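You operate a simulated robot arm through the tools that you are given. There is no shell and no other tool.

You are at the controls of a simulated robot arm. One attempt, no reset.

Task
Stick the damping pad in the blue frame on the door skin.
Fine: skin clamp tight and dolly out first; press till no edge stands; clamp free last. Where these are worked on the way, their far stop is far enough and under half their travel is too little: skin clamp.

It is judged by the outcome, as a careful person would: the job done as asked, and still so three seconds after it is handed in. It fails if anything else is knocked over, pushed out of place, dropped, spilled or broken.

Robot
A 7-joint arm with a two-finger parallel gripper, fixed in place. Base frame: the origin is at the foot of the arm, x ahead of it, y to its left, z up; the work surface is at about z = 0.85. Lengths are in m, angles in degrees, forces in N, time in s.
Its first joint turns from -149.0 to 149.0 degrees. Payload 3.43 kg.
The tool frame sits at the grasp point between the pads (the TCP): z along the fingers, y along the line on which they close. The tips reach 0.03 m beyond it. Largest opening 0.094 m; finger width 0.028, thickness 0.01; the body of the gripper, 0.05 by 0.096 m, starts 0.055 m behind the TCP.
Orientation is told as [roll, pitch, yaw] about the base's x, y, z axes, in that order, counted from this pose: with the fingers straight down and closing along the base's y, the tool's x points along the base's -x, its y along +y and its z along -z.

Tools
- The arm moves only by the tool servo_tool. Its argument "increments" is a list of rows, each an object of numbers (a shift or turn left out is 0, a gripper value left out holds the last): "jaw": the closure, from 0 (fully open) to 1 (shut); "tx", "ty", "tz": the shift along the tool's x, y, z in units of 300 mm (1.0 is 300 mm); "wx", "wy", "wz": the turn, a rotation vector about the tool's x, y, z in units of 180 degrees (1.0 is 180 degrees). In form: [{"jaw": .., "tx": .., "ty": .., "tz": .., "wx": .., "wy": .., "wz": ..}, ...]. A call has 1 to 20 rows; each row is the pose to reach, as a shift and turn from the pose commanded when the call began, along the tool's axes at that moment. A call with a number of a shift or a turn outside -1 to 1 is refused whole. A row lasts 0.2 s, in which the tool goes at most 0.05 m and 8.6 degrees; a call with a longer step from one row to the next is refused whole, and so is a gripper value outside its range. A pose out of reach is approached as far as the arm can. The call stops where the force on the tool passes 40 N (or 10 N more than at its start, if that is more) or the arm is blocked; 0.2 s more then pass. Each finger travels about 0.045 m/s and halts on what it meets, pressing with about 29 N; the grip force reading is that of the motor and also rises with nothing between the fingers. The clock runs only during rows and for 0.2 s after the last one: add rows that repeat a pose to give the fingers time. It gives the time, the measured TCP pose, the force on the tool (base axes), the opening and the grip force at its end, in the units of the frame above (readings bear some noise), with the torque about the TCP (base axes, N m) and any sound that the robot's microphone picked up, and new pictures: "pictures" is both (left out), scene, wrist or none.
- Cameras (640 x 400 px; columns grow to the right, rows downward): "scene" is fixed at [0.3892, 0.5087, 1.4177]; the picture's right is [-0.87, -0.49, 0.00], its down [-0.14, 0.25, -0.96] and it looks along [0.47, -0.83, -0.29] (base axes); focal length 363 px, centre (320, 200). "wrist" rides on the gripper at [0.076, 0.014, -0.102] in the tool frame; the picture's right is [-0.18, 0.98, 0.00], its down [-0.75, -0.14, -0.64] and it looks along [-0.63, -0.12, 0.77] (tool axes); focal length 243 px, centre (320, 200).
- measure_at(camera, pixels): for up to 12 pixels [column, row] of the newest picture of that camera ("zoom" is the newest enlarged one), the place [x, y, z] in the base frame of the surface seen there, good to about 0.002 m, but the place of the scene camera against the robot may be out by one fixed shift of up to 0.018 m in any direction. The clock stands still meanwhile.
- enlarge(camera, box): a new picture of the part [left, top, right, bottom] of that camera's present view, enlarged. The clock stands still meanwhile.
- job_done(): hands the job in; it is judged then, once.

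Leave the gripper open and the arm clear of the work at the hand-in unless told otherwise.

The tools are called after "Call:" by a JSON object that holds its "op" and its "data". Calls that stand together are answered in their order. servo_tool: Moves the arm, as the interface text tells. Its arguments: {"type":"object","properties":{"increments":{"type":"array"},"pictures":{"type":"string","enum":["both","scene","wrist","none"]}},"required":["increments"]} The other tools are called the same way: measure_at (camera, pixels) gives the place of the surface under pixels of a picture; enlarge (camera, box) takes an enlarged picture of a part of a camera's view; job_done () hands the job in.

At the start:

```text
t: 0.0
tool_pos: [0.9458, -0.2865, 1.1801]
ee_rot: [0.0, -0.1, 0.0]
wrist_force: [0.0, 0.3, 0.4]
ft_torque: [-0.02, 0.02, -0.01]
width: 0.094
grip_force: 0.1
```

scene: 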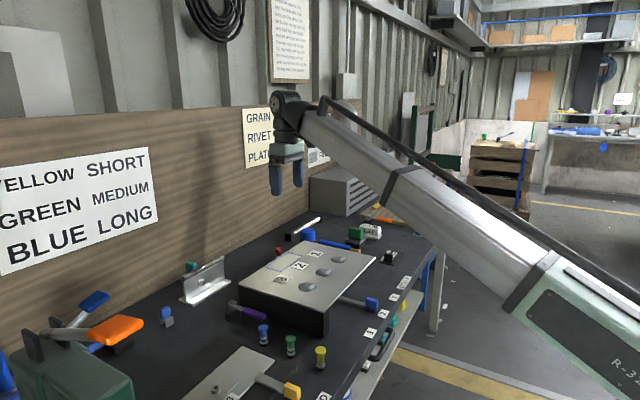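
wrist: 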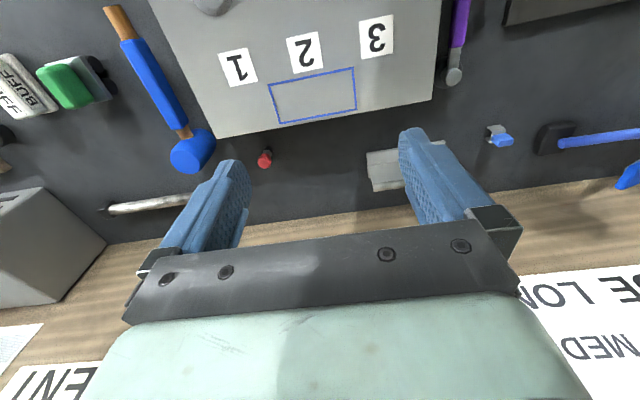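

I see the door skin on a block with numbered tags 1, 2, 3 and a blue outline on it. I'll enlarge parts of both views to identify the pad, the skin clamp and the dolly.

Call:
{"op": "enlarge", "data": {"camera": "scene", "box": [220, 210, 430, 340]}}

Call:
{"op": "enlarge", "data": {"camera": "scene", "box": [0, 240, 230, 400]}}

Call:
{"op": "enlarge", "data": {"camera": "scene", "box": [180, 280, 440, 400]}}

Call:
{"op": "enlarge", "data": {"camera": "wrist", "box": [0, 0, 640, 220]}}

```text
3.05 times, centred on (325, 275) of scene
```

zoom: 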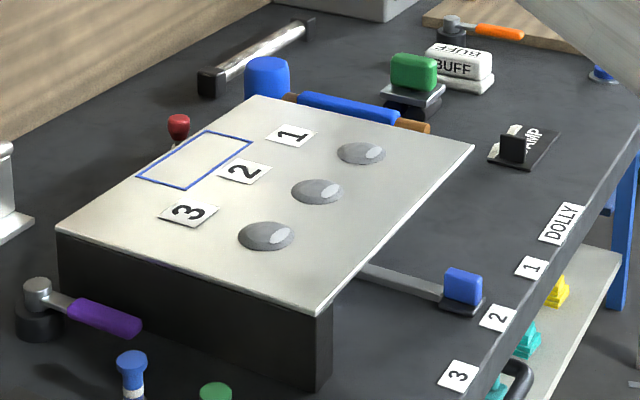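

```text
2.50 times, centred on (115, 320) of scene
```

zoom: 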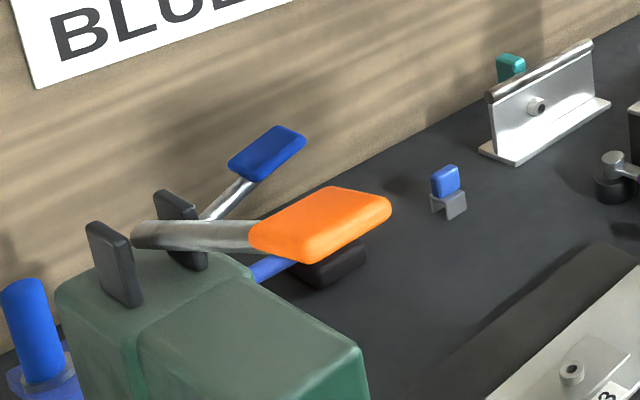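

```text
2.46 times, centred on (310, 340) of scene
```

zoom: 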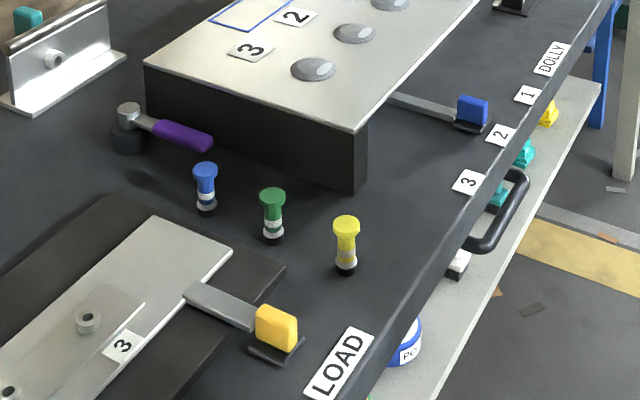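

```text
1.00 times, centred on (320, 110) of wrist (not enlarged: the box is as wide or as high as the picture)
```

zoom: 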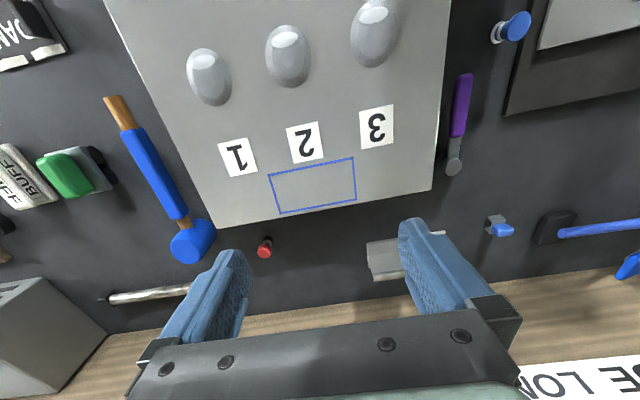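

The tag near (390,257) reads "..AMP", probably the damping pad. I'll look closer at it, the blue dolly handle, the red knob at (307,250) and the tags on the bench edge.

Call:
{"op": "enlarge", "data": {"camera": "scene", "box": [365, 235, 429, 275]}}

Call:
{"op": "enlarge", "data": {"camera": "scene", "box": [260, 225, 324, 265]}}

Call:
{"op": "enlarge", "data": {"camera": "scene", "box": [335, 270, 431, 350]}}

Call:
{"op": "enlarge", "data": {"camera": "scene", "box": [230, 90, 340, 170]}}

Call:
{"op": "enlarge", "data": {"camera": "scene", "box": [260, 0, 330, 90]}}

Call:
{"op": "enlarge", "data": {"camera": "wrist", "box": [0, 0, 130, 80]}}

Call:
{"op": "enlarge", "data": {"camera": "wrist", "box": [220, 120, 440, 260]}}

```text
10.00 times, centred on (397, 255) of scene
```

zoom: 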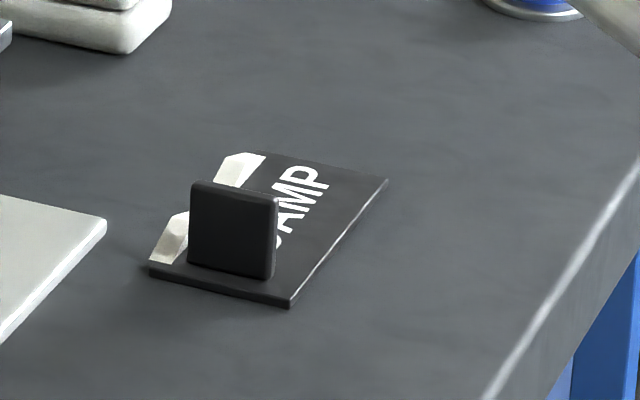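

```text
10.00 times, centred on (292, 245) of scene
```

zoom: 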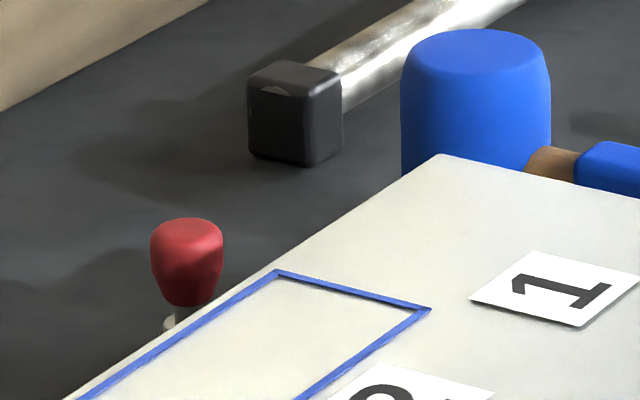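

```text
5.00 times, centred on (383, 310) of scene
```

zoom: 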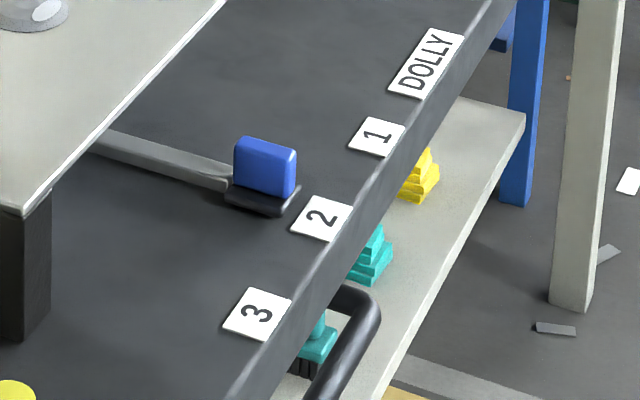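

```text
5.00 times, centred on (285, 130) of scene
```

zoom: 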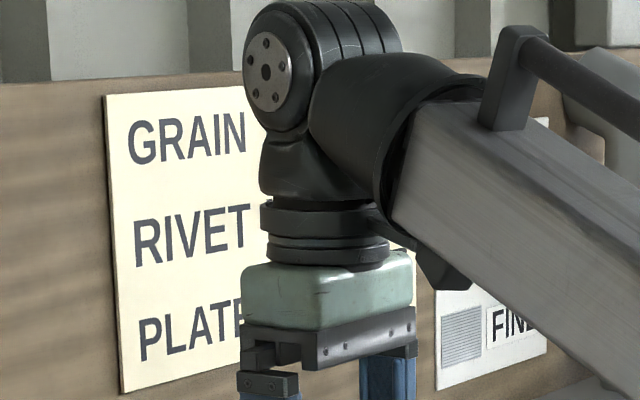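

```text
4.44 times, centred on (295, 45) of scene
```

zoom: 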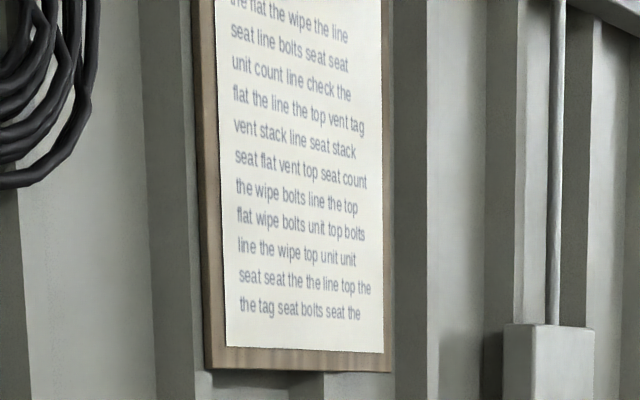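

```text
4.92 times, centred on (65, 40) of wrist
```

zoom: 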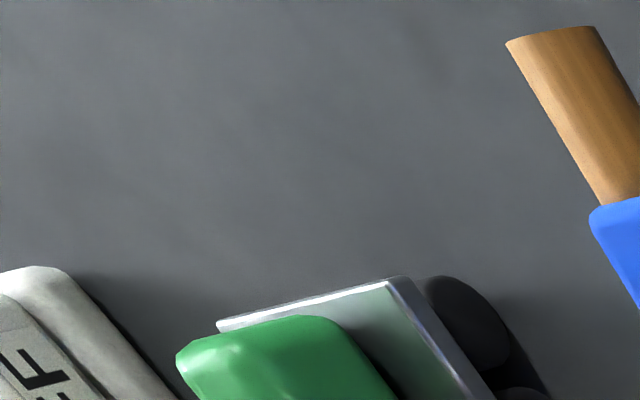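

```text
2.86 times, centred on (330, 190) of wrist
```

zoom: 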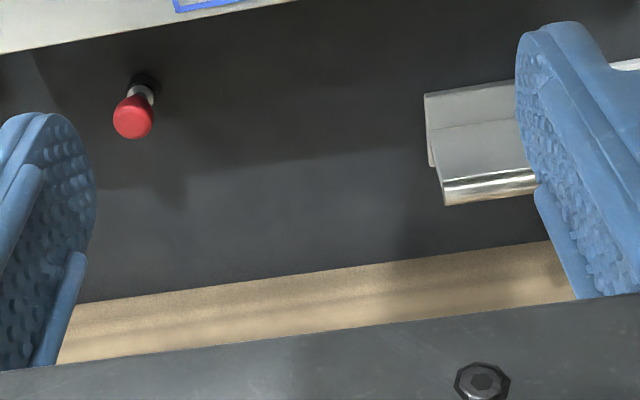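

The pad labelled "DAMP" is a flat black plate with an upright black grip tab. Candidate clamps are the purple lever beside the skin and the red knob behind it. I'll measure key points in both cameras, using skin features common to both to find the scene camera's shift.

Call:
{"op": "measure_at", "data": {"camera": "wrist", "pixels": [[269, 175], [353, 157], [356, 193], [280, 212], [215, 228], [431, 189], [265, 246], [453, 165], [463, 95], [238, 157], [305, 142], [376, 127]]}}

Call:
{"op": "measure_at", "data": {"camera": "scene", "pixels": [[287, 253], [302, 257], [281, 271], [265, 269], [239, 288], [306, 242], [374, 259], [328, 312], [278, 251], [232, 304], [259, 316], [371, 303]]}}

Call:
{"op": "measure_at", "data": {"camera": "scene", "pixels": [[381, 264], [394, 265], [404, 253], [389, 251], [390, 260], [388, 254], [404, 284], [394, 298], [383, 314], [370, 333], [356, 297], [279, 255]]}}

```text
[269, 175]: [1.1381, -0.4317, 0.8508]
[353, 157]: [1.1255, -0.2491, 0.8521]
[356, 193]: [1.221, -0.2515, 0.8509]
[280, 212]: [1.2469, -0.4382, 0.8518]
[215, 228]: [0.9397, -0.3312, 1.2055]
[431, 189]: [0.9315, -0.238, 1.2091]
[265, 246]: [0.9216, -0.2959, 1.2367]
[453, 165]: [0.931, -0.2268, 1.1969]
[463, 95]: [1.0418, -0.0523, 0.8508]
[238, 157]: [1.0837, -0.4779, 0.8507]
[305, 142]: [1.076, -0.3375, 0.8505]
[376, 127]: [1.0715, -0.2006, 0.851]
```

```text
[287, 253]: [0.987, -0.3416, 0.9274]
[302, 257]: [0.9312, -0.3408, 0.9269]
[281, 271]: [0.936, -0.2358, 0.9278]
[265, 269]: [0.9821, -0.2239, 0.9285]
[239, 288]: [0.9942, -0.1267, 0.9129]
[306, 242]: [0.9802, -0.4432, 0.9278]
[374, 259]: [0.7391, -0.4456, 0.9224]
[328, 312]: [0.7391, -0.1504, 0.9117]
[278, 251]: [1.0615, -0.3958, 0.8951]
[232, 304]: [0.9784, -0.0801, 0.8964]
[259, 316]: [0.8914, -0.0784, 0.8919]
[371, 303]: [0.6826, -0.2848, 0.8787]
```

```text
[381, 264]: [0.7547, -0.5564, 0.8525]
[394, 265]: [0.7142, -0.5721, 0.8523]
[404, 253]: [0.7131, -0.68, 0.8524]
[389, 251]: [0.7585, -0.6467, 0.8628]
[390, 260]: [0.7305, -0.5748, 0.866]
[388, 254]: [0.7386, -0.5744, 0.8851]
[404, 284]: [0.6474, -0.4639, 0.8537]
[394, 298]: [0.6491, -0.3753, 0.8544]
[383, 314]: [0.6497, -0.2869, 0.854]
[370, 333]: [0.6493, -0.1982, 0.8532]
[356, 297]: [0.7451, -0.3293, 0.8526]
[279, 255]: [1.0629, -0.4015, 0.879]
```

My wrist pixels came from a shifted view (rows were offset by 90). I'll measure again with the true wrist pixels.

Call:
{"op": "measure_at", "data": {"camera": "wrist", "pixels": [[269, 85], [353, 68], [356, 107], [280, 122], [216, 136], [431, 98], [265, 158], [453, 76], [460, 10], [238, 67], [305, 52], [376, 37]]}}

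Call:
{"op": "enlarge", "data": {"camera": "wrist", "box": [190, 0, 510, 200]}}

```text
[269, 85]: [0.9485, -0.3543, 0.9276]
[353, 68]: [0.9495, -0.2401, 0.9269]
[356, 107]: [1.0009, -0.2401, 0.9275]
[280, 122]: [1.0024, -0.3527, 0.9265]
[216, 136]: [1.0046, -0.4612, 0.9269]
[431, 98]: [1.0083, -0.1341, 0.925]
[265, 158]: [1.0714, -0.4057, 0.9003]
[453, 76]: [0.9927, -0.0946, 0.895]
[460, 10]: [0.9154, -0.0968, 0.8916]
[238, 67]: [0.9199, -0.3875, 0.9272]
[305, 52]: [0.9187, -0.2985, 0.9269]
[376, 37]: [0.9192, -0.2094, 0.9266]
```

```text
2.00 times, centred on (350, 100) of wrist
```

zoom: 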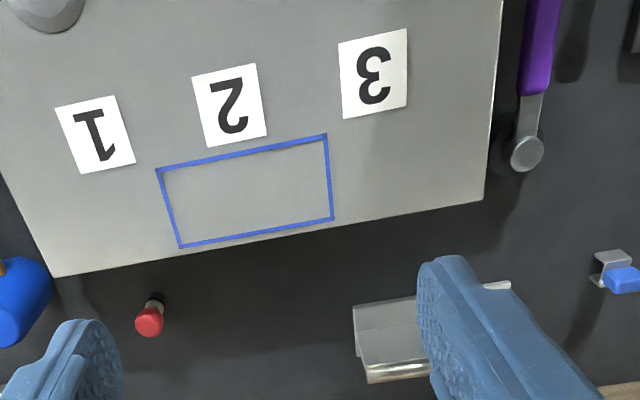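

The blue frame spans x 0.949–1.002 and y −0.354 to −0.240 at z 0.927. I'll look closely at the purple lever, the dolly handle and the area near the orange lever for comparison.

Call:
{"op": "enlarge", "data": {"camera": "scene", "box": [215, 285, 287, 330]}}

Call:
{"op": "enlarge", "data": {"camera": "scene", "box": [350, 195, 430, 245]}}

Call:
{"op": "enlarge", "data": {"camera": "wrist", "box": [420, 0, 500, 100]}}

Call:
{"op": "enlarge", "data": {"camera": "scene", "box": [330, 280, 400, 324]}}

Call:
{"op": "enlarge", "data": {"camera": "scene", "box": [300, 60, 400, 175]}}

```text
8.89 times, centred on (251, 308) of scene
```

zoom: 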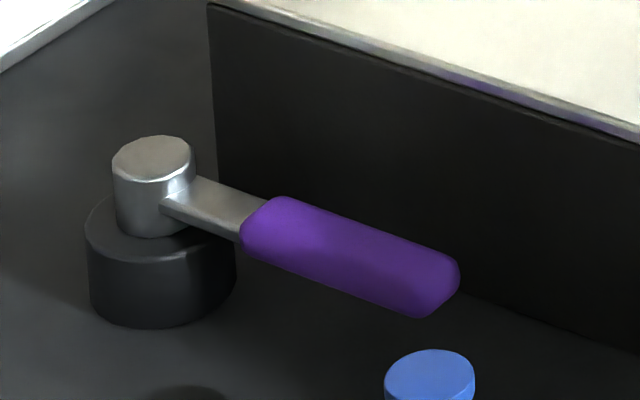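

```text
8.00 times, centred on (390, 220) of scene
```

zoom: 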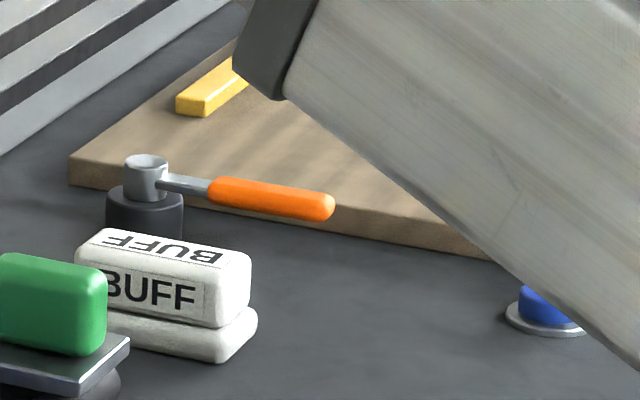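

```text
4.00 times, centred on (460, 50) of wrist
```

zoom: 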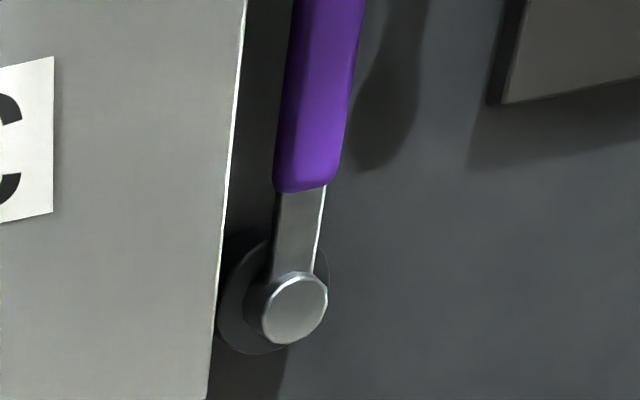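

```text
9.09 times, centred on (365, 302) of scene
```

zoom: 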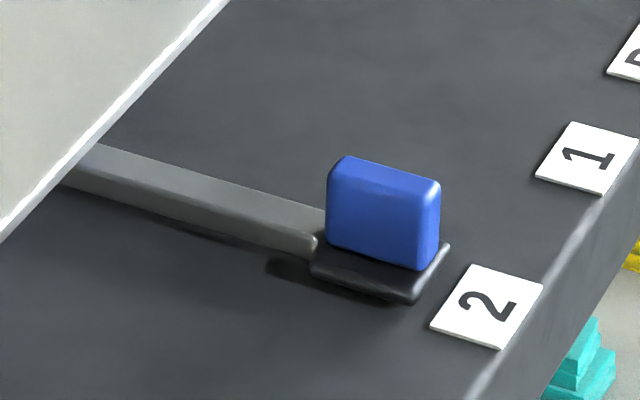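

```text
3.48 times, centred on (350, 118) of scene
```

zoom: 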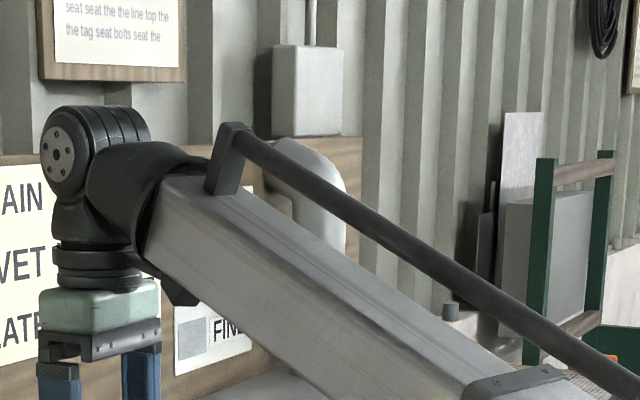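

The purple lever sits on a vertical pivot at about (0.993, −0.095) and its handle points toward −x, next to the skin, so it should be the skin clamp. The blue dolly handle is at tag 2 with its bar running under the skin. I'll retract toward the base at height so the wrist camera can see the near face of the skin block, the dolly and the edge tags.

Call:
{"op": "servo_tool", "data": {"increments": [{"jaw": 0, "tx": 0.14, "tz": 0.0}, {"tx": 0.28}, {"tx": 0.42}, {"tx": 0.56}, {"tx": 0.7}, {"tx": 0.84}, {"tx": 0.96}, {"tx": 0.96}]}}

```text
t: 0.8
tool_pos: [0.8374, -0.2855, 1.1779]
ee_rot: [-0.2, -0.6, -0.4]
wrist_force: [6.2, -4.7, -13.7]
ft_torque: [0.2, -0.24, 0.16]
width: 0.0941
grip_force: 0.1
stopped in row 3: the force on the tool passed its limit at 55 N (the readings are from after the stop); the commanded pose is now the measured one
```

scene: 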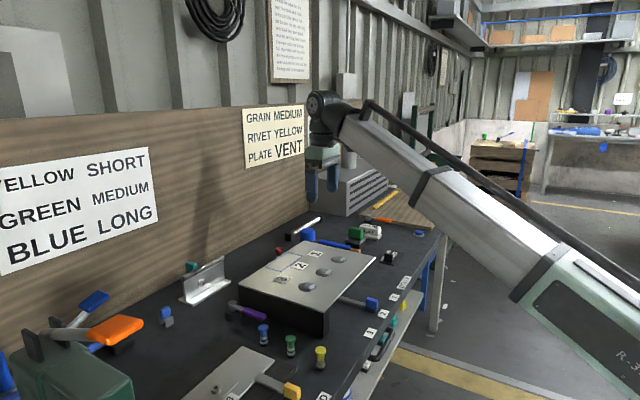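
wrist: 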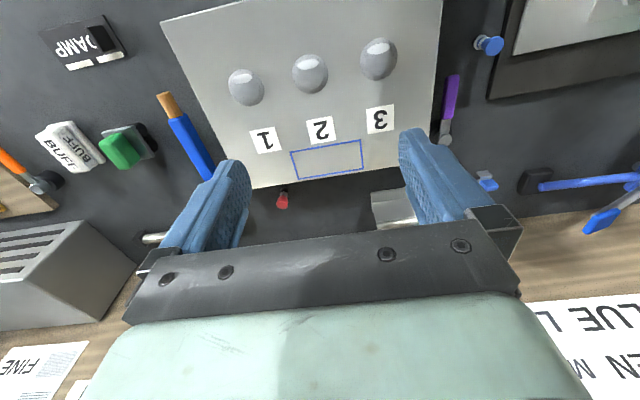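

That stop was inertial; the arm was accelerating in free air with nothing touching. I'll continue with smaller, smoother steps.

Call:
{"op": "servo_tool", "data": {"increments": [{"tx": 0.02}, {"tx": 0.06}, {"tx": 0.12}, {"tx": 0.19}, {"tx": 0.26}, {"tx": 0.33}, {"tx": 0.4}, {"tx": 0.47}, {"tx": 0.54}, {"tx": 0.6}, {"tx": 0.65}, {"tx": 0.68}, {"tx": 0.7}]}}

```text
t: 1.3
tool_pos: [0.824, -0.2861, 1.1779]
ee_rot: [-0.2, -0.9, -0.7]
wrist_force: [6.5, -3.0, -13.6]
ft_torque: [0.05, -0.17, 0.07]
width: 0.0941
grip_force: 0.1
stopped in row 2: the force on the tool passed its limit at 46 N (the readings are from after the stop); the commanded pose is now the measured one
```

scene: 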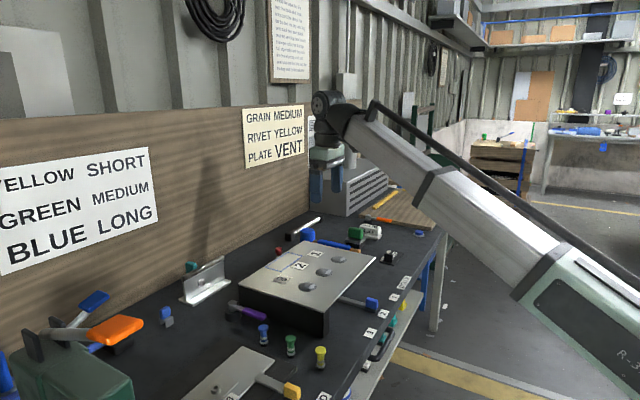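
wrist: 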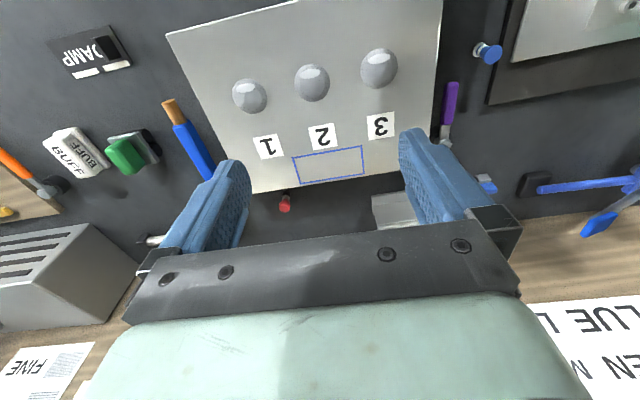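

The force reading is still nonzero. I'll hold still for a moment to see whether it is residual motion or real contact.

Call:
{"op": "servo_tool", "data": {"increments": [{"tx": 0}, {"tx": 0}, {"tx": 0}], "pictures": "none"}}

```text
t: 2.1
tool_pos: [0.8235, -0.286, 1.1784]
ee_rot: [-0.1, -0.8, -0.6]
wrist_force: [10.5, -3.5, -23.5]
ft_torque: [-0.11, -0.56, 0.03]
width: 0.0941
grip_force: 0.1
```

There is a steady force of about 26 N, so this looks like real contact rather than inertia. I'll enlarge the gripper/forearm region to see what is touching.

Call:
{"op": "enlarge", "data": {"camera": "scene", "box": [280, 75, 470, 215]}}

Call:
{"op": "measure_at", "data": {"camera": "scene", "pixels": [[330, 100], [360, 130], [400, 160], [450, 200], [500, 240], [540, 280], [600, 330], [322, 155], [347, 150], [345, 140], [400, 125], [460, 165]]}}

```text
2.86 times, centred on (375, 145) of scene
```

zoom: 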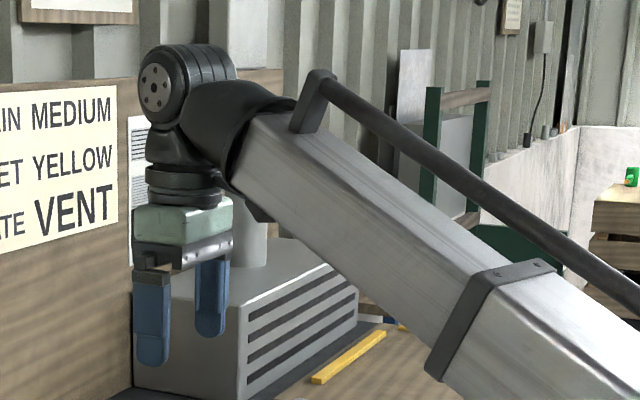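

```text
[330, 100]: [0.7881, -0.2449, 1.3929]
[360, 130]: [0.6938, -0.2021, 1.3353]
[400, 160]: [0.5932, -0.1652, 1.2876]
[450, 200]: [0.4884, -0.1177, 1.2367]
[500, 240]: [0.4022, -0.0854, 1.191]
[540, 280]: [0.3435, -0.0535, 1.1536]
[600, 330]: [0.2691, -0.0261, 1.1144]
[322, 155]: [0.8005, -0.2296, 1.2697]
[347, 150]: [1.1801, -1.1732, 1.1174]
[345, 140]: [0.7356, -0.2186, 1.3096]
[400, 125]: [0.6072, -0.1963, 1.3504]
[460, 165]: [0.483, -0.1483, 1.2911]
```

The forearm's underside, near (0.736, −0.219, 1.31), is touching the camera bracket. At this height the wrist folds too tightly when retracting. I'll move slightly forward and down, which opens the wrist angle, then retract lower.

Call:
{"op": "servo_tool", "data": {"increments": [{"tx": -0.03, "tz": 0.02}, {"tx": -0.08, "tz": 0.06}, {"tx": -0.12, "tz": 0.12}, {"tx": -0.13, "tz": 0.18}, {"tx": -0.13, "tz": 0.25}, {"tx": -0.13, "tz": 0.32}, {"tx": -0.13, "tz": 0.37}, {"tx": -0.13, "tz": 0.4}, {"tx": -0.13, "tz": 0.4}], "pictures": "none"}}

```text
t: 4.1
tool_pos: [0.8646, -0.2864, 1.0592]
ee_rot: [-0.1, -0.8, -0.5]
wrist_force: [-0.5, 0.1, -0.6]
ft_torque: [0.02, 0.01, 0.04]
width: 0.0938
grip_force: 0.1
```

Contact is gone; forces are near zero. Now I'll retract toward the base at this lower height to view the near side of the skin block.

Call:
{"op": "servo_tool", "data": {"increments": [{"tx": 0.03}, {"tx": 0.09}, {"tx": 0.16}, {"tx": 0.24, "tz": 0.02}, {"tx": 0.32, "tz": 0.04}, {"tx": 0.4, "tz": 0.06}, {"tx": 0.48, "tz": 0.08}, {"tx": 0.56, "tz": 0.1}, {"tx": 0.64, "tz": 0.12}, {"tx": 0.7, "tz": 0.14}, {"tx": 0.73, "tz": 0.15}, {"tx": 0.73, "tz": 0.15}]}}

```text
t: 6.7
tool_pos: [0.6458, -0.2843, 1.0118]
ee_rot: [-0.1, -0.8, -0.7]
wrist_force: [0.4, 1.0, 0.3]
ft_torque: [0.02, 0.01, -0.01]
width: 0.0941
grip_force: 0.1
```

scene: 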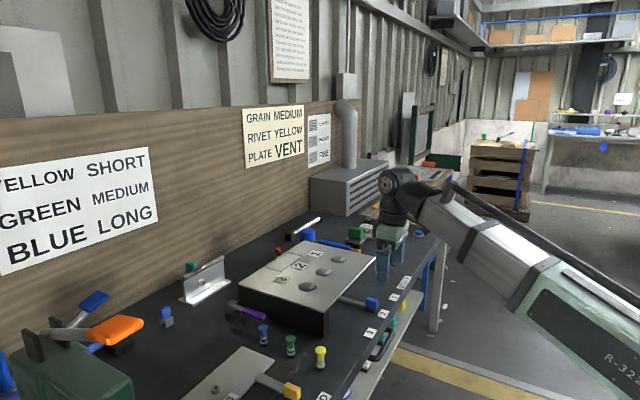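
wrist: 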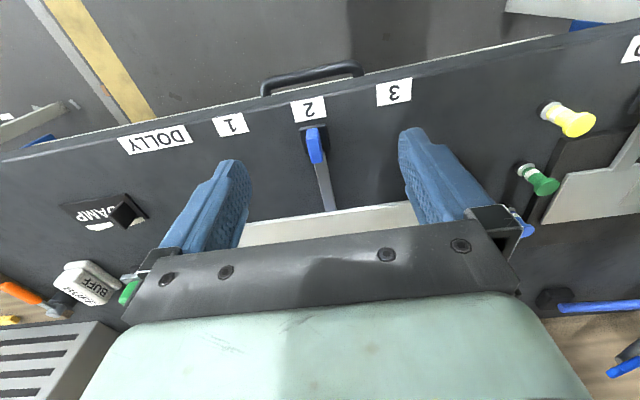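

The wrist camera now sees the dolly handle (315,145) at tag 2 with its bar running under the skin, and the pad labelled DAMP at (105,210). I'll enlarge these and measure.

Call:
{"op": "enlarge", "data": {"camera": "wrist", "box": [240, 80, 420, 240]}}

Call:
{"op": "enlarge", "data": {"camera": "wrist", "box": [40, 110, 240, 250]}}

Call:
{"op": "measure_at", "data": {"camera": "wrist", "pixels": [[311, 131], [318, 160], [313, 145], [324, 146], [327, 180], [332, 205], [327, 220], [155, 140], [229, 124], [309, 108], [394, 91], [320, 62]]}}

Call:
{"op": "measure_at", "data": {"camera": "wrist", "pixels": [[62, 206], [128, 194], [146, 214], [75, 231], [122, 210], [130, 222], [115, 215], [100, 227], [110, 205], [126, 216], [118, 221], [136, 208]]}}

```text
2.50 times, centred on (330, 160) of wrist
```

zoom: 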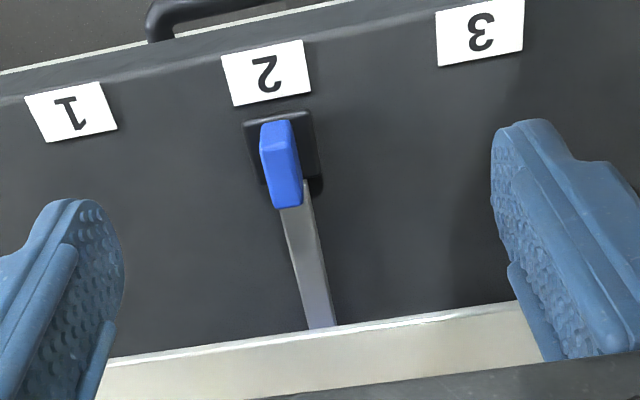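

```text
2.86 times, centred on (140, 180) of wrist
```

zoom: 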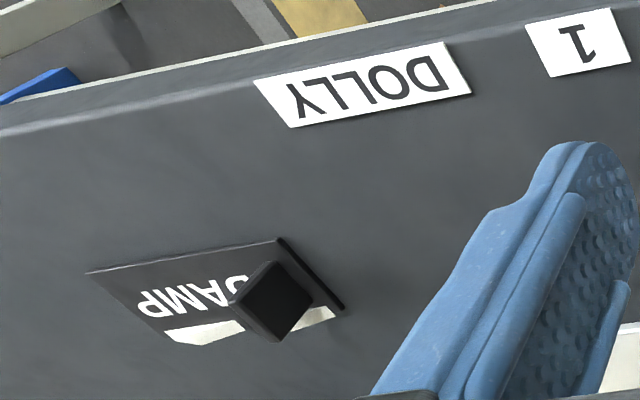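

```text
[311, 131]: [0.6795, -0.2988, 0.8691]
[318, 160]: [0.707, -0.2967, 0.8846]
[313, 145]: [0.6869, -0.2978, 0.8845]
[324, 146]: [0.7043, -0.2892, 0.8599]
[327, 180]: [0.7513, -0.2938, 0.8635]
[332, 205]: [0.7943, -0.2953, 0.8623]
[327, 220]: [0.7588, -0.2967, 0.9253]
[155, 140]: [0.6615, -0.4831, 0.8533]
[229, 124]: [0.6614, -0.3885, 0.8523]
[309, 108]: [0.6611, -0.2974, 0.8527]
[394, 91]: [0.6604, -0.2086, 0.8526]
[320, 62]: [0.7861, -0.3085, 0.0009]
```

```text
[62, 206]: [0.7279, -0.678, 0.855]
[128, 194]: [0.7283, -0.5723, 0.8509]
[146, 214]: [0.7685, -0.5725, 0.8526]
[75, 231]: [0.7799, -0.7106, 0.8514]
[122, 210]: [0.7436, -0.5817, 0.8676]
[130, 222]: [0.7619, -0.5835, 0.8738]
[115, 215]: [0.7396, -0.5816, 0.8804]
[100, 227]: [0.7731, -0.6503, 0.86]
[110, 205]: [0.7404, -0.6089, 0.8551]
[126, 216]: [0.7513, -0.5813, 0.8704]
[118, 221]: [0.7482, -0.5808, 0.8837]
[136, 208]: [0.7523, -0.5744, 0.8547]
```

The dolly bar (z≈0.863) continues past the skin's near edge, so that side is open and it can be drawn out toward −x. The pad lies at x 0.728–0.769, y −0.572 to −0.678, with its tab's +y face at y≈−0.5815. I'll start with the clamp, moving across to view the purple lever from the wrist camera.

Call:
{"op": "servo_tool", "data": {"increments": [{"tx": -0.02, "ty": 0.02}, {"tx": -0.06, "ty": 0.07}, {"tx": -0.11, "ty": 0.13}, {"tx": -0.17, "ty": 0.2}, {"tx": -0.23, "ty": 0.27}, {"tx": -0.29, "ty": 0.34}, {"tx": -0.35, "ty": 0.41}, {"tx": -0.41, "ty": 0.48}, {"tx": -0.46, "ty": 0.54}, {"tx": -0.5, "ty": 0.59}, {"tx": -0.52, "ty": 0.62}, {"tx": -0.52, "ty": 0.62}]}}

```text
t: 9.3
tool_pos: [0.8047, -0.1001, 1.0124]
ee_rot: [-0.1, -0.7, -0.7]
wrist_force: [0.3, -0.2, 0.2]
ft_torque: [0.02, 0.01, -0.03]
width: 0.094
grip_force: 0.0
```

scene: 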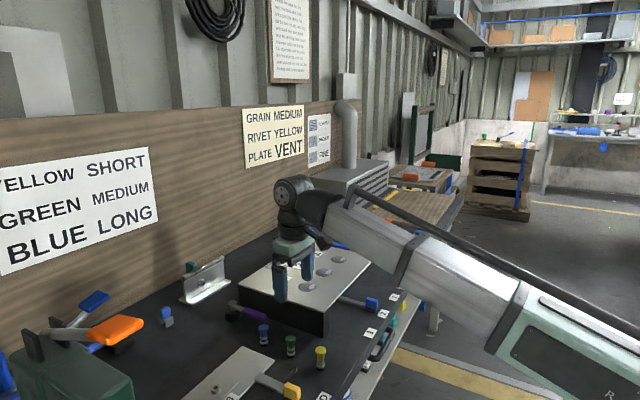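
wrist: 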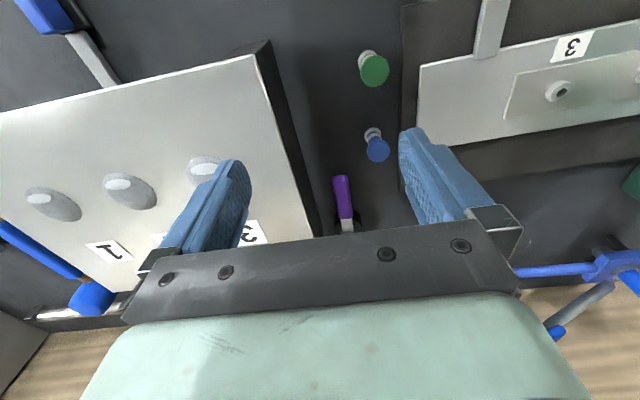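

The lever is visible at (341,175)–(347,230) and the blue rivet at (377,148). I'll measure the lever, the block side and the nearby rivets.

Call:
{"op": "measure_at", "data": {"camera": "wrist", "pixels": [[341, 177], [336, 195], [342, 195], [350, 195], [344, 216], [347, 226], [377, 148], [372, 133], [374, 72], [295, 140], [270, 45], [310, 225]]}}

Call:
{"op": "enlarge", "data": {"camera": "wrist", "box": [290, 110, 420, 240]}}

Call:
{"op": "enlarge", "data": {"camera": "scene", "box": [210, 250, 330, 350]}}

```text
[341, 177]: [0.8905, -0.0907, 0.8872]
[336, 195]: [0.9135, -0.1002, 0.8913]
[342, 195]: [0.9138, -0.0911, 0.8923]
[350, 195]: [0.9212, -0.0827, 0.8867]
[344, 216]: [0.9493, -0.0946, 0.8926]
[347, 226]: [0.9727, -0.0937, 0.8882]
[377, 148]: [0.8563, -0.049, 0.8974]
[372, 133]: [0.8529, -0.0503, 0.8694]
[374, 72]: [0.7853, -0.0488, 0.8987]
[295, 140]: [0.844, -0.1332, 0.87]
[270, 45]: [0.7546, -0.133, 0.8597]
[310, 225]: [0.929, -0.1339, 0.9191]
```

```text
3.08 times, centred on (355, 175) of wrist
```

zoom: 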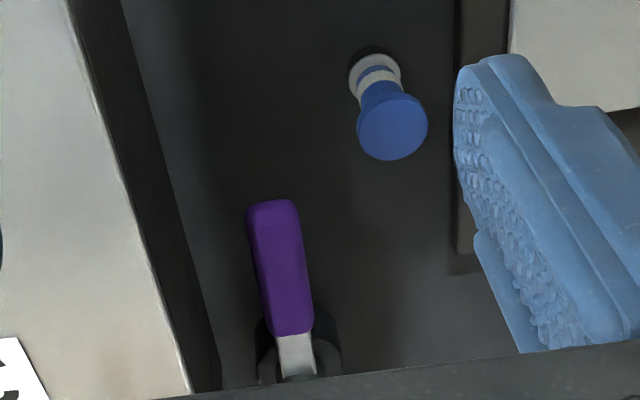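

```text
4.00 times, centred on (270, 300) of scene
```

zoom: 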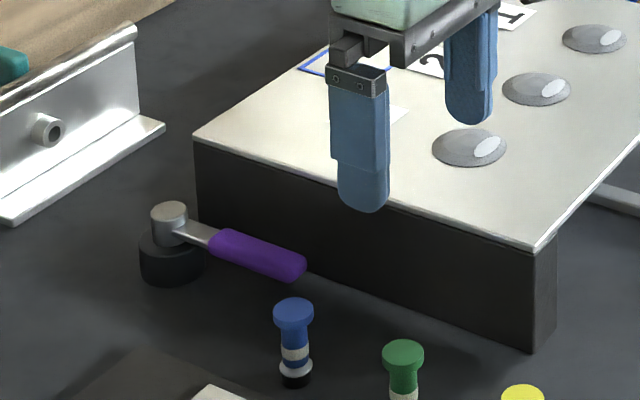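

The lever handle runs x 0.885–0.945 at y≈−0.092, top z 0.892, pivot (0.993,−0.095). The skin edge is at y −0.133, so I'll pre-close the fingers to about 44 mm and line up above the handle at x 0.91.

Call:
{"op": "servo_tool", "data": {"increments": [{"jaw": 0.53, "tx": -0.03}, {"tx": -0.09, "ty": 0.008}, {"tx": -0.16, "ty": 0.015, "tz": 0.03}, {"tx": -0.23, "ty": 0.02, "tz": 0.06, "wz": -0.002, "wy": 0.002}, {"tx": -0.29, "ty": 0.025, "tz": 0.08, "wz": -0.004, "wy": 0.004}, {"tx": -0.34, "ty": 0.031, "tz": 0.1, "wz": -0.004, "wy": 0.004}, {"tx": -0.35, "ty": 0.031, "tz": 0.11, "wz": -0.004, "wy": 0.004}, {"tx": -0.35, "ty": 0.031, "tz": 0.11, "wz": -0.004, "wy": 0.004}]}}

```text
t: 11.1
tool_pos: [0.9114, -0.0917, 0.9806]
ee_rot: [-0.1, -0.1, 0.1]
wrist_force: [-0.1, 0.5, -0.7]
ft_torque: [0.04, 0.04, -0.01]
width: 0.0442
grip_force: 0.1
```

scene: 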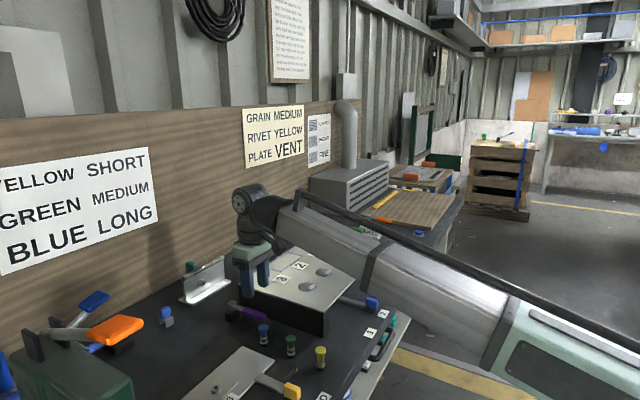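
wrist: 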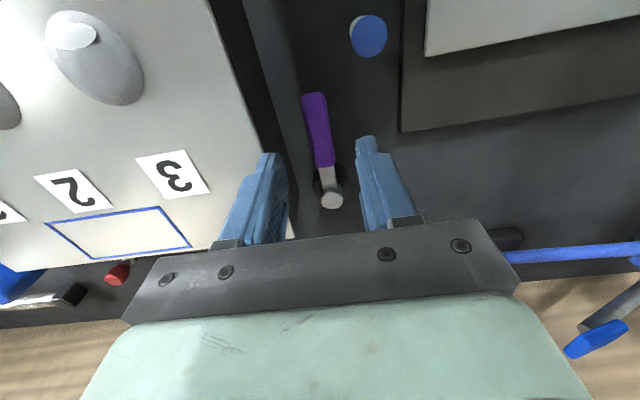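

Width is 44 mm and the tool is centred over the handle. I'll re-measure the lever, pivot and frame from this closer view before descending.

Call:
{"op": "measure_at", "data": {"camera": "wrist", "pixels": [[313, 97], [304, 110], [331, 140], [319, 125], [327, 180], [332, 199], [325, 165], [240, 110], [44, 223], [159, 208], [190, 246], [97, 258]]}}

Call:
{"op": "enlarge", "data": {"camera": "wrist", "box": [240, 80, 420, 250]}}

```text
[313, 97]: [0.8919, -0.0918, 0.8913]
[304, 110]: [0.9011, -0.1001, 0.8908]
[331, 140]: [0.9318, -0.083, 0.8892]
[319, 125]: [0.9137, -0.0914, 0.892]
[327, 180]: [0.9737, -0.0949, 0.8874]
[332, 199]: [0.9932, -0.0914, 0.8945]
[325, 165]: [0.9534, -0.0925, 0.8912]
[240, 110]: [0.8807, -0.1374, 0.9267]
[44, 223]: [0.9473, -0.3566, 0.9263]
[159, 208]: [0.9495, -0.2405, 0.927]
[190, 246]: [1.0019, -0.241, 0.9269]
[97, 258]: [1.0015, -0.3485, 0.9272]
```

```text
2.35 times, centred on (330, 165) of wrist
```

zoom: 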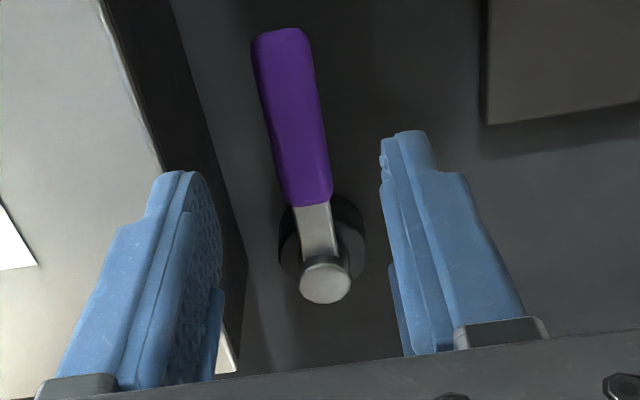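

The lever and pivot are aligned at y≈−0.092. Now I'll descend straight down over the handle.

Call:
{"op": "servo_tool", "data": {"increments": [{"tz": 0.02}, {"tz": 0.06}, {"tz": 0.11}, {"tz": 0.16}, {"tz": 0.21}, {"tz": 0.25}, {"tz": 0.28}, {"tz": 0.29}, {"tz": 0.29}]}}

```text
t: 13.1
tool_pos: [0.9106, -0.0924, 0.8938]
ee_rot: [-0.1, 0.0, 0.2]
wrist_force: [-0.4, 0.6, -0.8]
ft_torque: [0.02, -0.02, -0.01]
width: 0.0443
grip_force: 0.1
```

scene: 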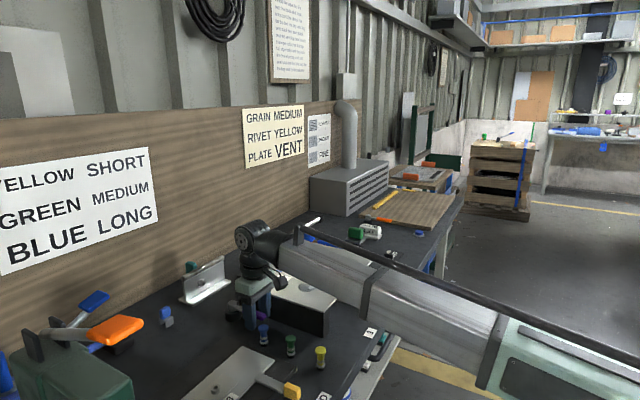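
wrist: 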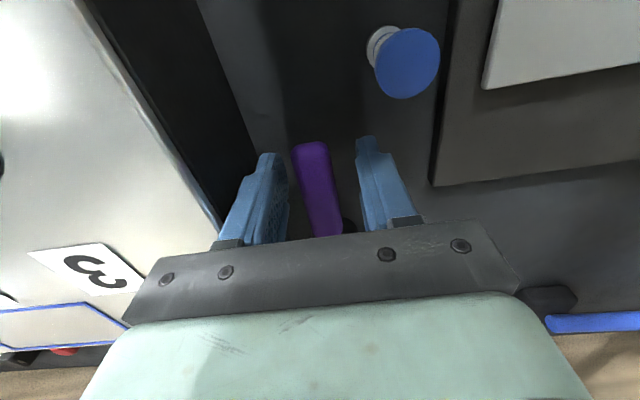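

The fingers straddle the handle. Before sweeping toward +y, I'll check the height of the load fixture plate, whose corner is at (435,185), so the fingertips clear it.

Call:
{"op": "measure_at", "data": {"camera": "wrist", "pixels": [[437, 183], [445, 120], [520, 165], [600, 150], [490, 87], [560, 60], [408, 62], [385, 50], [540, 297], [580, 320], [330, 232], [312, 147]]}}

```text
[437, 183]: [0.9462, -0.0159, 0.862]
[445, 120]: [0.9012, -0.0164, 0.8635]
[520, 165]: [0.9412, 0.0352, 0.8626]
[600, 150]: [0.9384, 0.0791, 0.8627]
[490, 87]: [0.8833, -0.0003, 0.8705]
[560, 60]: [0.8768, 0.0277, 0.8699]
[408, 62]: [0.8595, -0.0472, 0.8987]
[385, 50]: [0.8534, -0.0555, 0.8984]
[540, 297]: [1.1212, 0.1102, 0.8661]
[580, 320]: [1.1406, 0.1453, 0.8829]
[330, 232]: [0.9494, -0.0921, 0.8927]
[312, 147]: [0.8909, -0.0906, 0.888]
```

The load plate top is z 0.863 beyond y −0.016, so I'll raise the TCP by 6 mm. Then I'll close the fingers loosely around the handle, leaving slack so the lever can pivot freely, and sweep clockwise toward +y.

Call:
{"op": "servo_tool", "data": {"increments": [{"jaw": 0.72, "tz": -0.02}, {"tz": -0.02}, {"ty": 0.024, "tx": -0.001, "tz": -0.02, "wz": 0.0278}, {"ty": 0.0477, "tx": -0.0042, "tz": -0.02, "wz": 0.0556}, {"ty": 0.0711, "tx": -0.0094, "tz": -0.02, "wz": 0.0833}, {"ty": 0.0939, "tx": -0.0166, "tz": -0.02, "wz": 0.1111}, {"ty": 0.1161, "tx": -0.0257, "tz": -0.02, "wz": 0.1389}, {"ty": 0.1373, "tx": -0.0368, "tz": -0.02, "wz": 0.1667}]}}

```text
t: 14.9
tool_pos: [0.9218, -0.0516, 0.9001]
ee_rot: [0.0, -0.1, -29.9]
wrist_force: [0.4, -1.9, -0.9]
ft_torque: [0.0, 0.01, 0.03]
width: 0.0273
grip_force: 0.7
```

scene: 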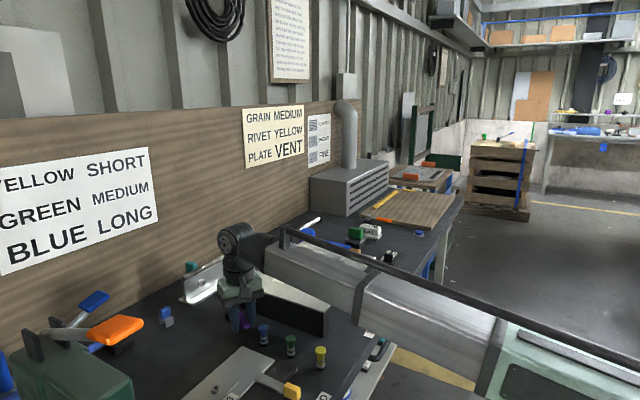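
wrist: 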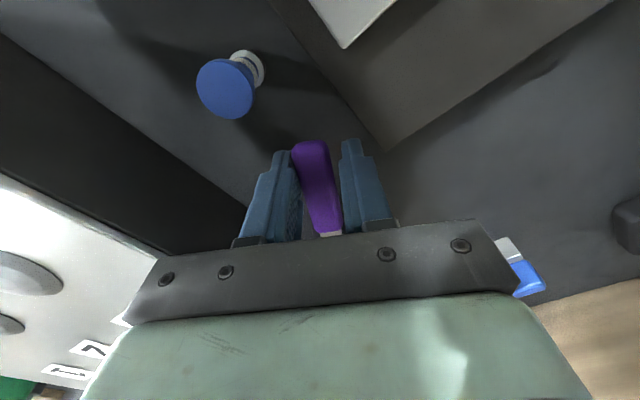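

The lever follows with almost no resistance (about 2 N). I'll check the small blue clip at (530,275) and the aluminium channel, which the gripper might approach as the sweep continues.

Call:
{"op": "measure_at", "data": {"camera": "wrist", "pixels": [[530, 275], [507, 250], [525, 265], [630, 215], [330, 232], [312, 147]]}}

Call:
{"op": "measure_at", "data": {"camera": "scene", "pixels": [[165, 314], [168, 322], [224, 266], [185, 300], [194, 293], [222, 275]]}}

```text
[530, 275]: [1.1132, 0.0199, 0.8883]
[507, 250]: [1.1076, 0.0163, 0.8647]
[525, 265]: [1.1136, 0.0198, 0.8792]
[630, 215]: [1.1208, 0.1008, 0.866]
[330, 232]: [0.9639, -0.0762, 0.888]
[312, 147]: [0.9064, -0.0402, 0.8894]
```

```text
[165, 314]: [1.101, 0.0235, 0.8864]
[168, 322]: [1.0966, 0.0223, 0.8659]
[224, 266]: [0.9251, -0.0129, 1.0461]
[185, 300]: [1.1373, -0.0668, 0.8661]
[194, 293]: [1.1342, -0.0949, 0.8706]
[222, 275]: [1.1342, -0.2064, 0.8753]
```

Those objects are well clear. Continuing the sweep another 30°.

Call:
{"op": "servo_tool", "data": {"increments": [{"ty": 0.024, "tx": -0.001, "wz": 0.0278}, {"ty": 0.0477, "tx": -0.0042, "wz": 0.0556}, {"ty": 0.0711, "tx": -0.0094, "wz": 0.0833}, {"ty": 0.0939, "tx": -0.0166, "wz": 0.1111}, {"ty": 0.1161, "tx": -0.0257, "wz": 0.1389}, {"ty": 0.1373, "tx": -0.0368, "wz": 0.1667}]}}

```text
t: 16.3
tool_pos: [0.9521, -0.02, 0.8985]
ee_rot: [-0.1, -0.1, -60.0]
wrist_force: [-1.4, -0.5, 1.2]
ft_torque: [0.03, 0.03, 0.0]
width: 0.0273
grip_force: 0.0
```

scene: 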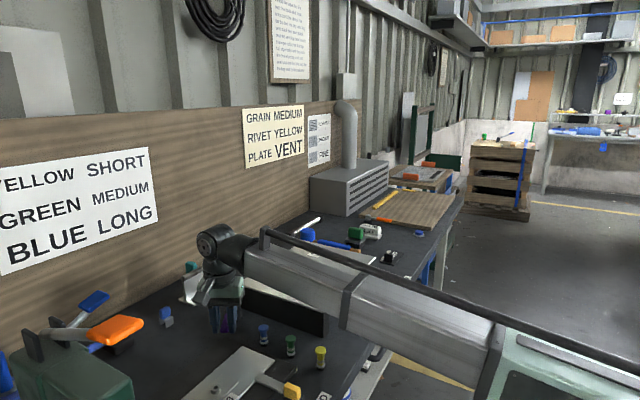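
wrist: 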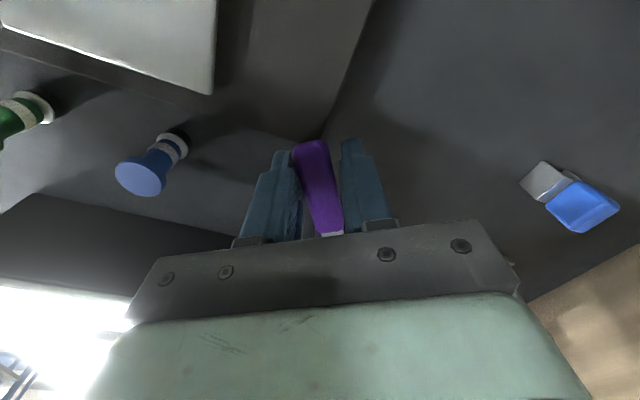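

Still free at 60°. Continuing further to look for the far stop.

Call:
{"op": "servo_tool", "data": {"increments": [{"ty": 0.024, "tx": -0.001, "wz": 0.0278}, {"ty": 0.0477, "tx": -0.0042, "wz": 0.0556}, {"ty": 0.0711, "tx": -0.0094, "wz": 0.0833}, {"ty": 0.0939, "tx": -0.0166, "wz": 0.1111}, {"ty": 0.1161, "tx": -0.0257, "wz": 0.1389}, {"ty": 0.1373, "tx": -0.0368, "wz": 0.1667}]}}

```text
t: 17.7
tool_pos: [0.9945, -0.0099, 0.8998]
ee_rot: [0.2, 0.0, -90.0]
wrist_force: [-0.3, 0.2, -0.3]
ft_torque: [-0.01, 0.01, 0.03]
width: 0.0267
grip_force: 0.6
```

scene: 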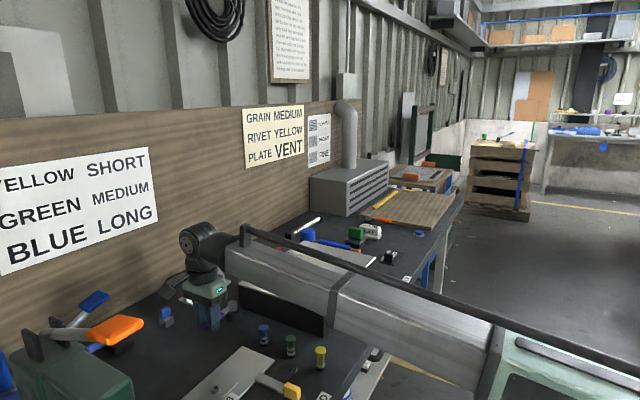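
wrist: 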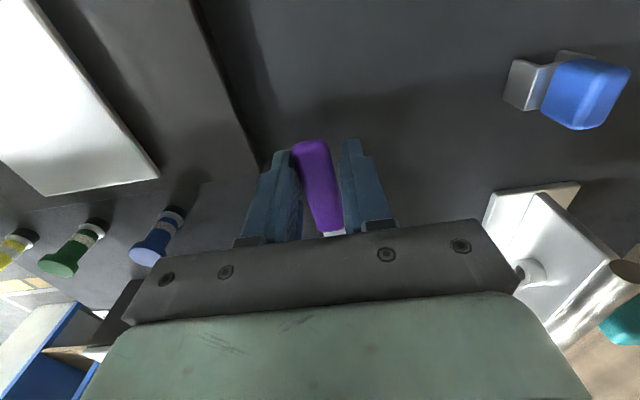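

Still free at 90°, with the position reached accurately. I'll continue in smaller steps for another 20°.

Call:
{"op": "servo_tool", "data": {"increments": [{"ty": 0.024, "tx": -0.001, "wz": 0.0278}, {"ty": 0.0477, "tx": -0.0042, "wz": 0.0556}, {"ty": 0.0711, "tx": -0.0094, "wz": 0.0833}, {"ty": 0.0939, "tx": -0.0166, "wz": 0.1111}, {"ty": 0.0939, "tx": -0.0166, "wz": 0.1111}]}}

```text
t: 18.5
tool_pos: [1.0012, -0.0122, 0.8998]
ee_rot: [-0.7, -0.5, -102.8]
wrist_force: [-24.0, 1.3, 4.8]
ft_torque: [0.25, 0.32, 0.48]
width: 0.0401
grip_force: 11.8
stopped in row 3: the force on the tool passed its limit at 44 N (the readings are from after the stop); the commanded pose is now the measured one
```

scene: 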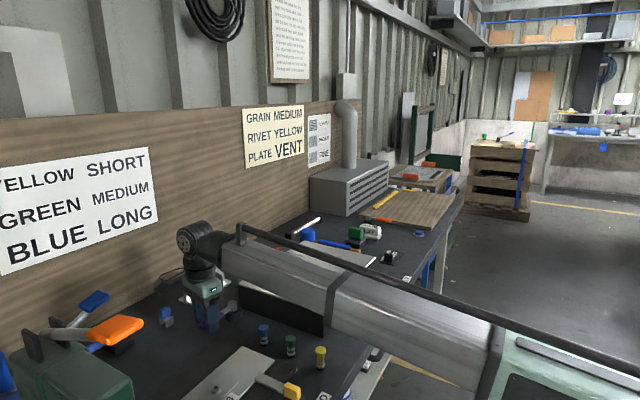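
wrist: 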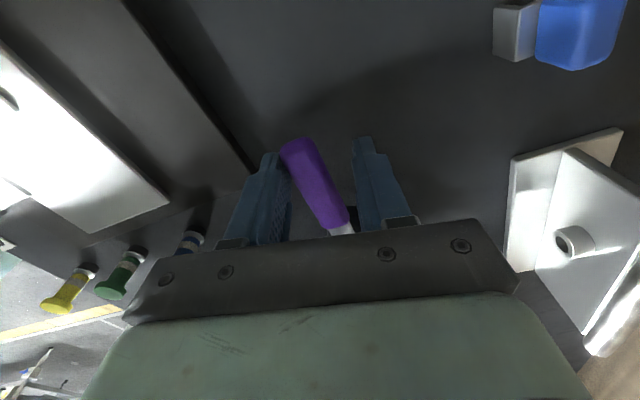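

The force rose sharply and the lever stopped turning, so this appears to be its far stop. I'll measure the lever's angle to confirm.

Call:
{"op": "measure_at", "data": {"camera": "wrist", "pixels": [[298, 148], [318, 185], [337, 222], [346, 230]]}}

Call:
{"op": "enlarge", "data": {"camera": "wrist", "box": [230, 110, 430, 250]}}

```text
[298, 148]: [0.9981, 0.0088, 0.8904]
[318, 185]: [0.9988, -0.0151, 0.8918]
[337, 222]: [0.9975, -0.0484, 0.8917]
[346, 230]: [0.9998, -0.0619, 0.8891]
```

```text
2.86 times, centred on (330, 180) of wrist
```

zoom: 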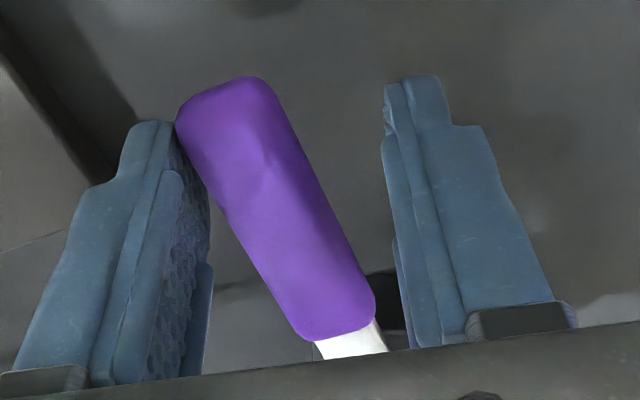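

The lever now lies along +y (about 90–92° from its start), at its stop, so the clamp is tight. I'll ease the tool's rotation back, open the fingers slightly and lift straight up, checking that the lever stays.

Call:
{"op": "servo_tool", "data": {"increments": [{"jaw": 0.5, "wz": -0.02, "tx": 0.0}, {"wz": -0.05}, {"wz": -0.06}, {"wz": -0.06, "tz": -0.02}, {"wz": -0.06, "tz": -0.06}, {"wz": -0.06, "tz": -0.12}, {"wz": -0.06, "tz": -0.19}, {"wz": -0.06, "tz": -0.26}, {"wz": -0.06, "tz": -0.3}, {"wz": -0.06, "tz": -0.31}]}}

```text
t: 20.7
tool_pos: [1.0063, -0.0138, 0.9918]
ee_rot: [-0.7, -0.3, -92.1]
wrist_force: [0.2, 0.1, -0.4]
ft_torque: [0.03, 0.0, 0.01]
width: 0.0472
grip_force: 0.0
```

scene: 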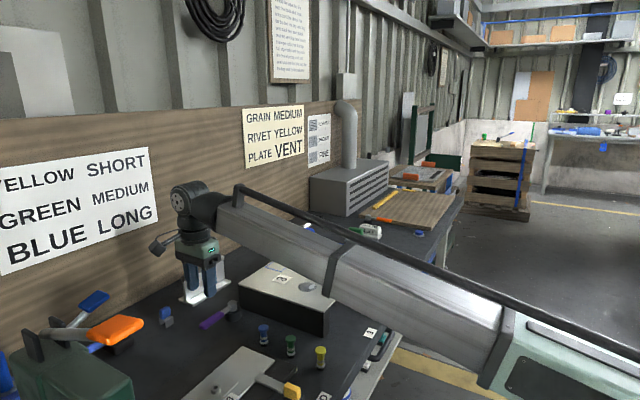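
wrist: 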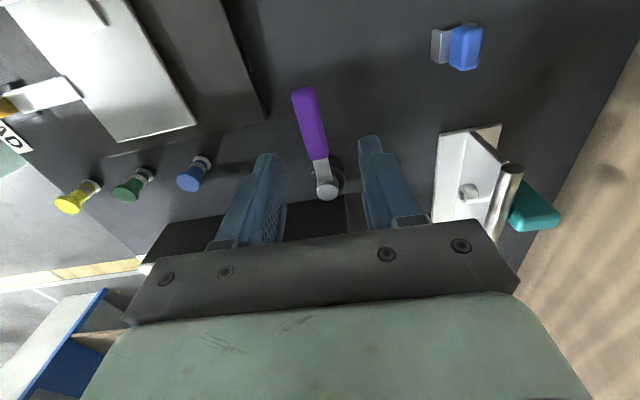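

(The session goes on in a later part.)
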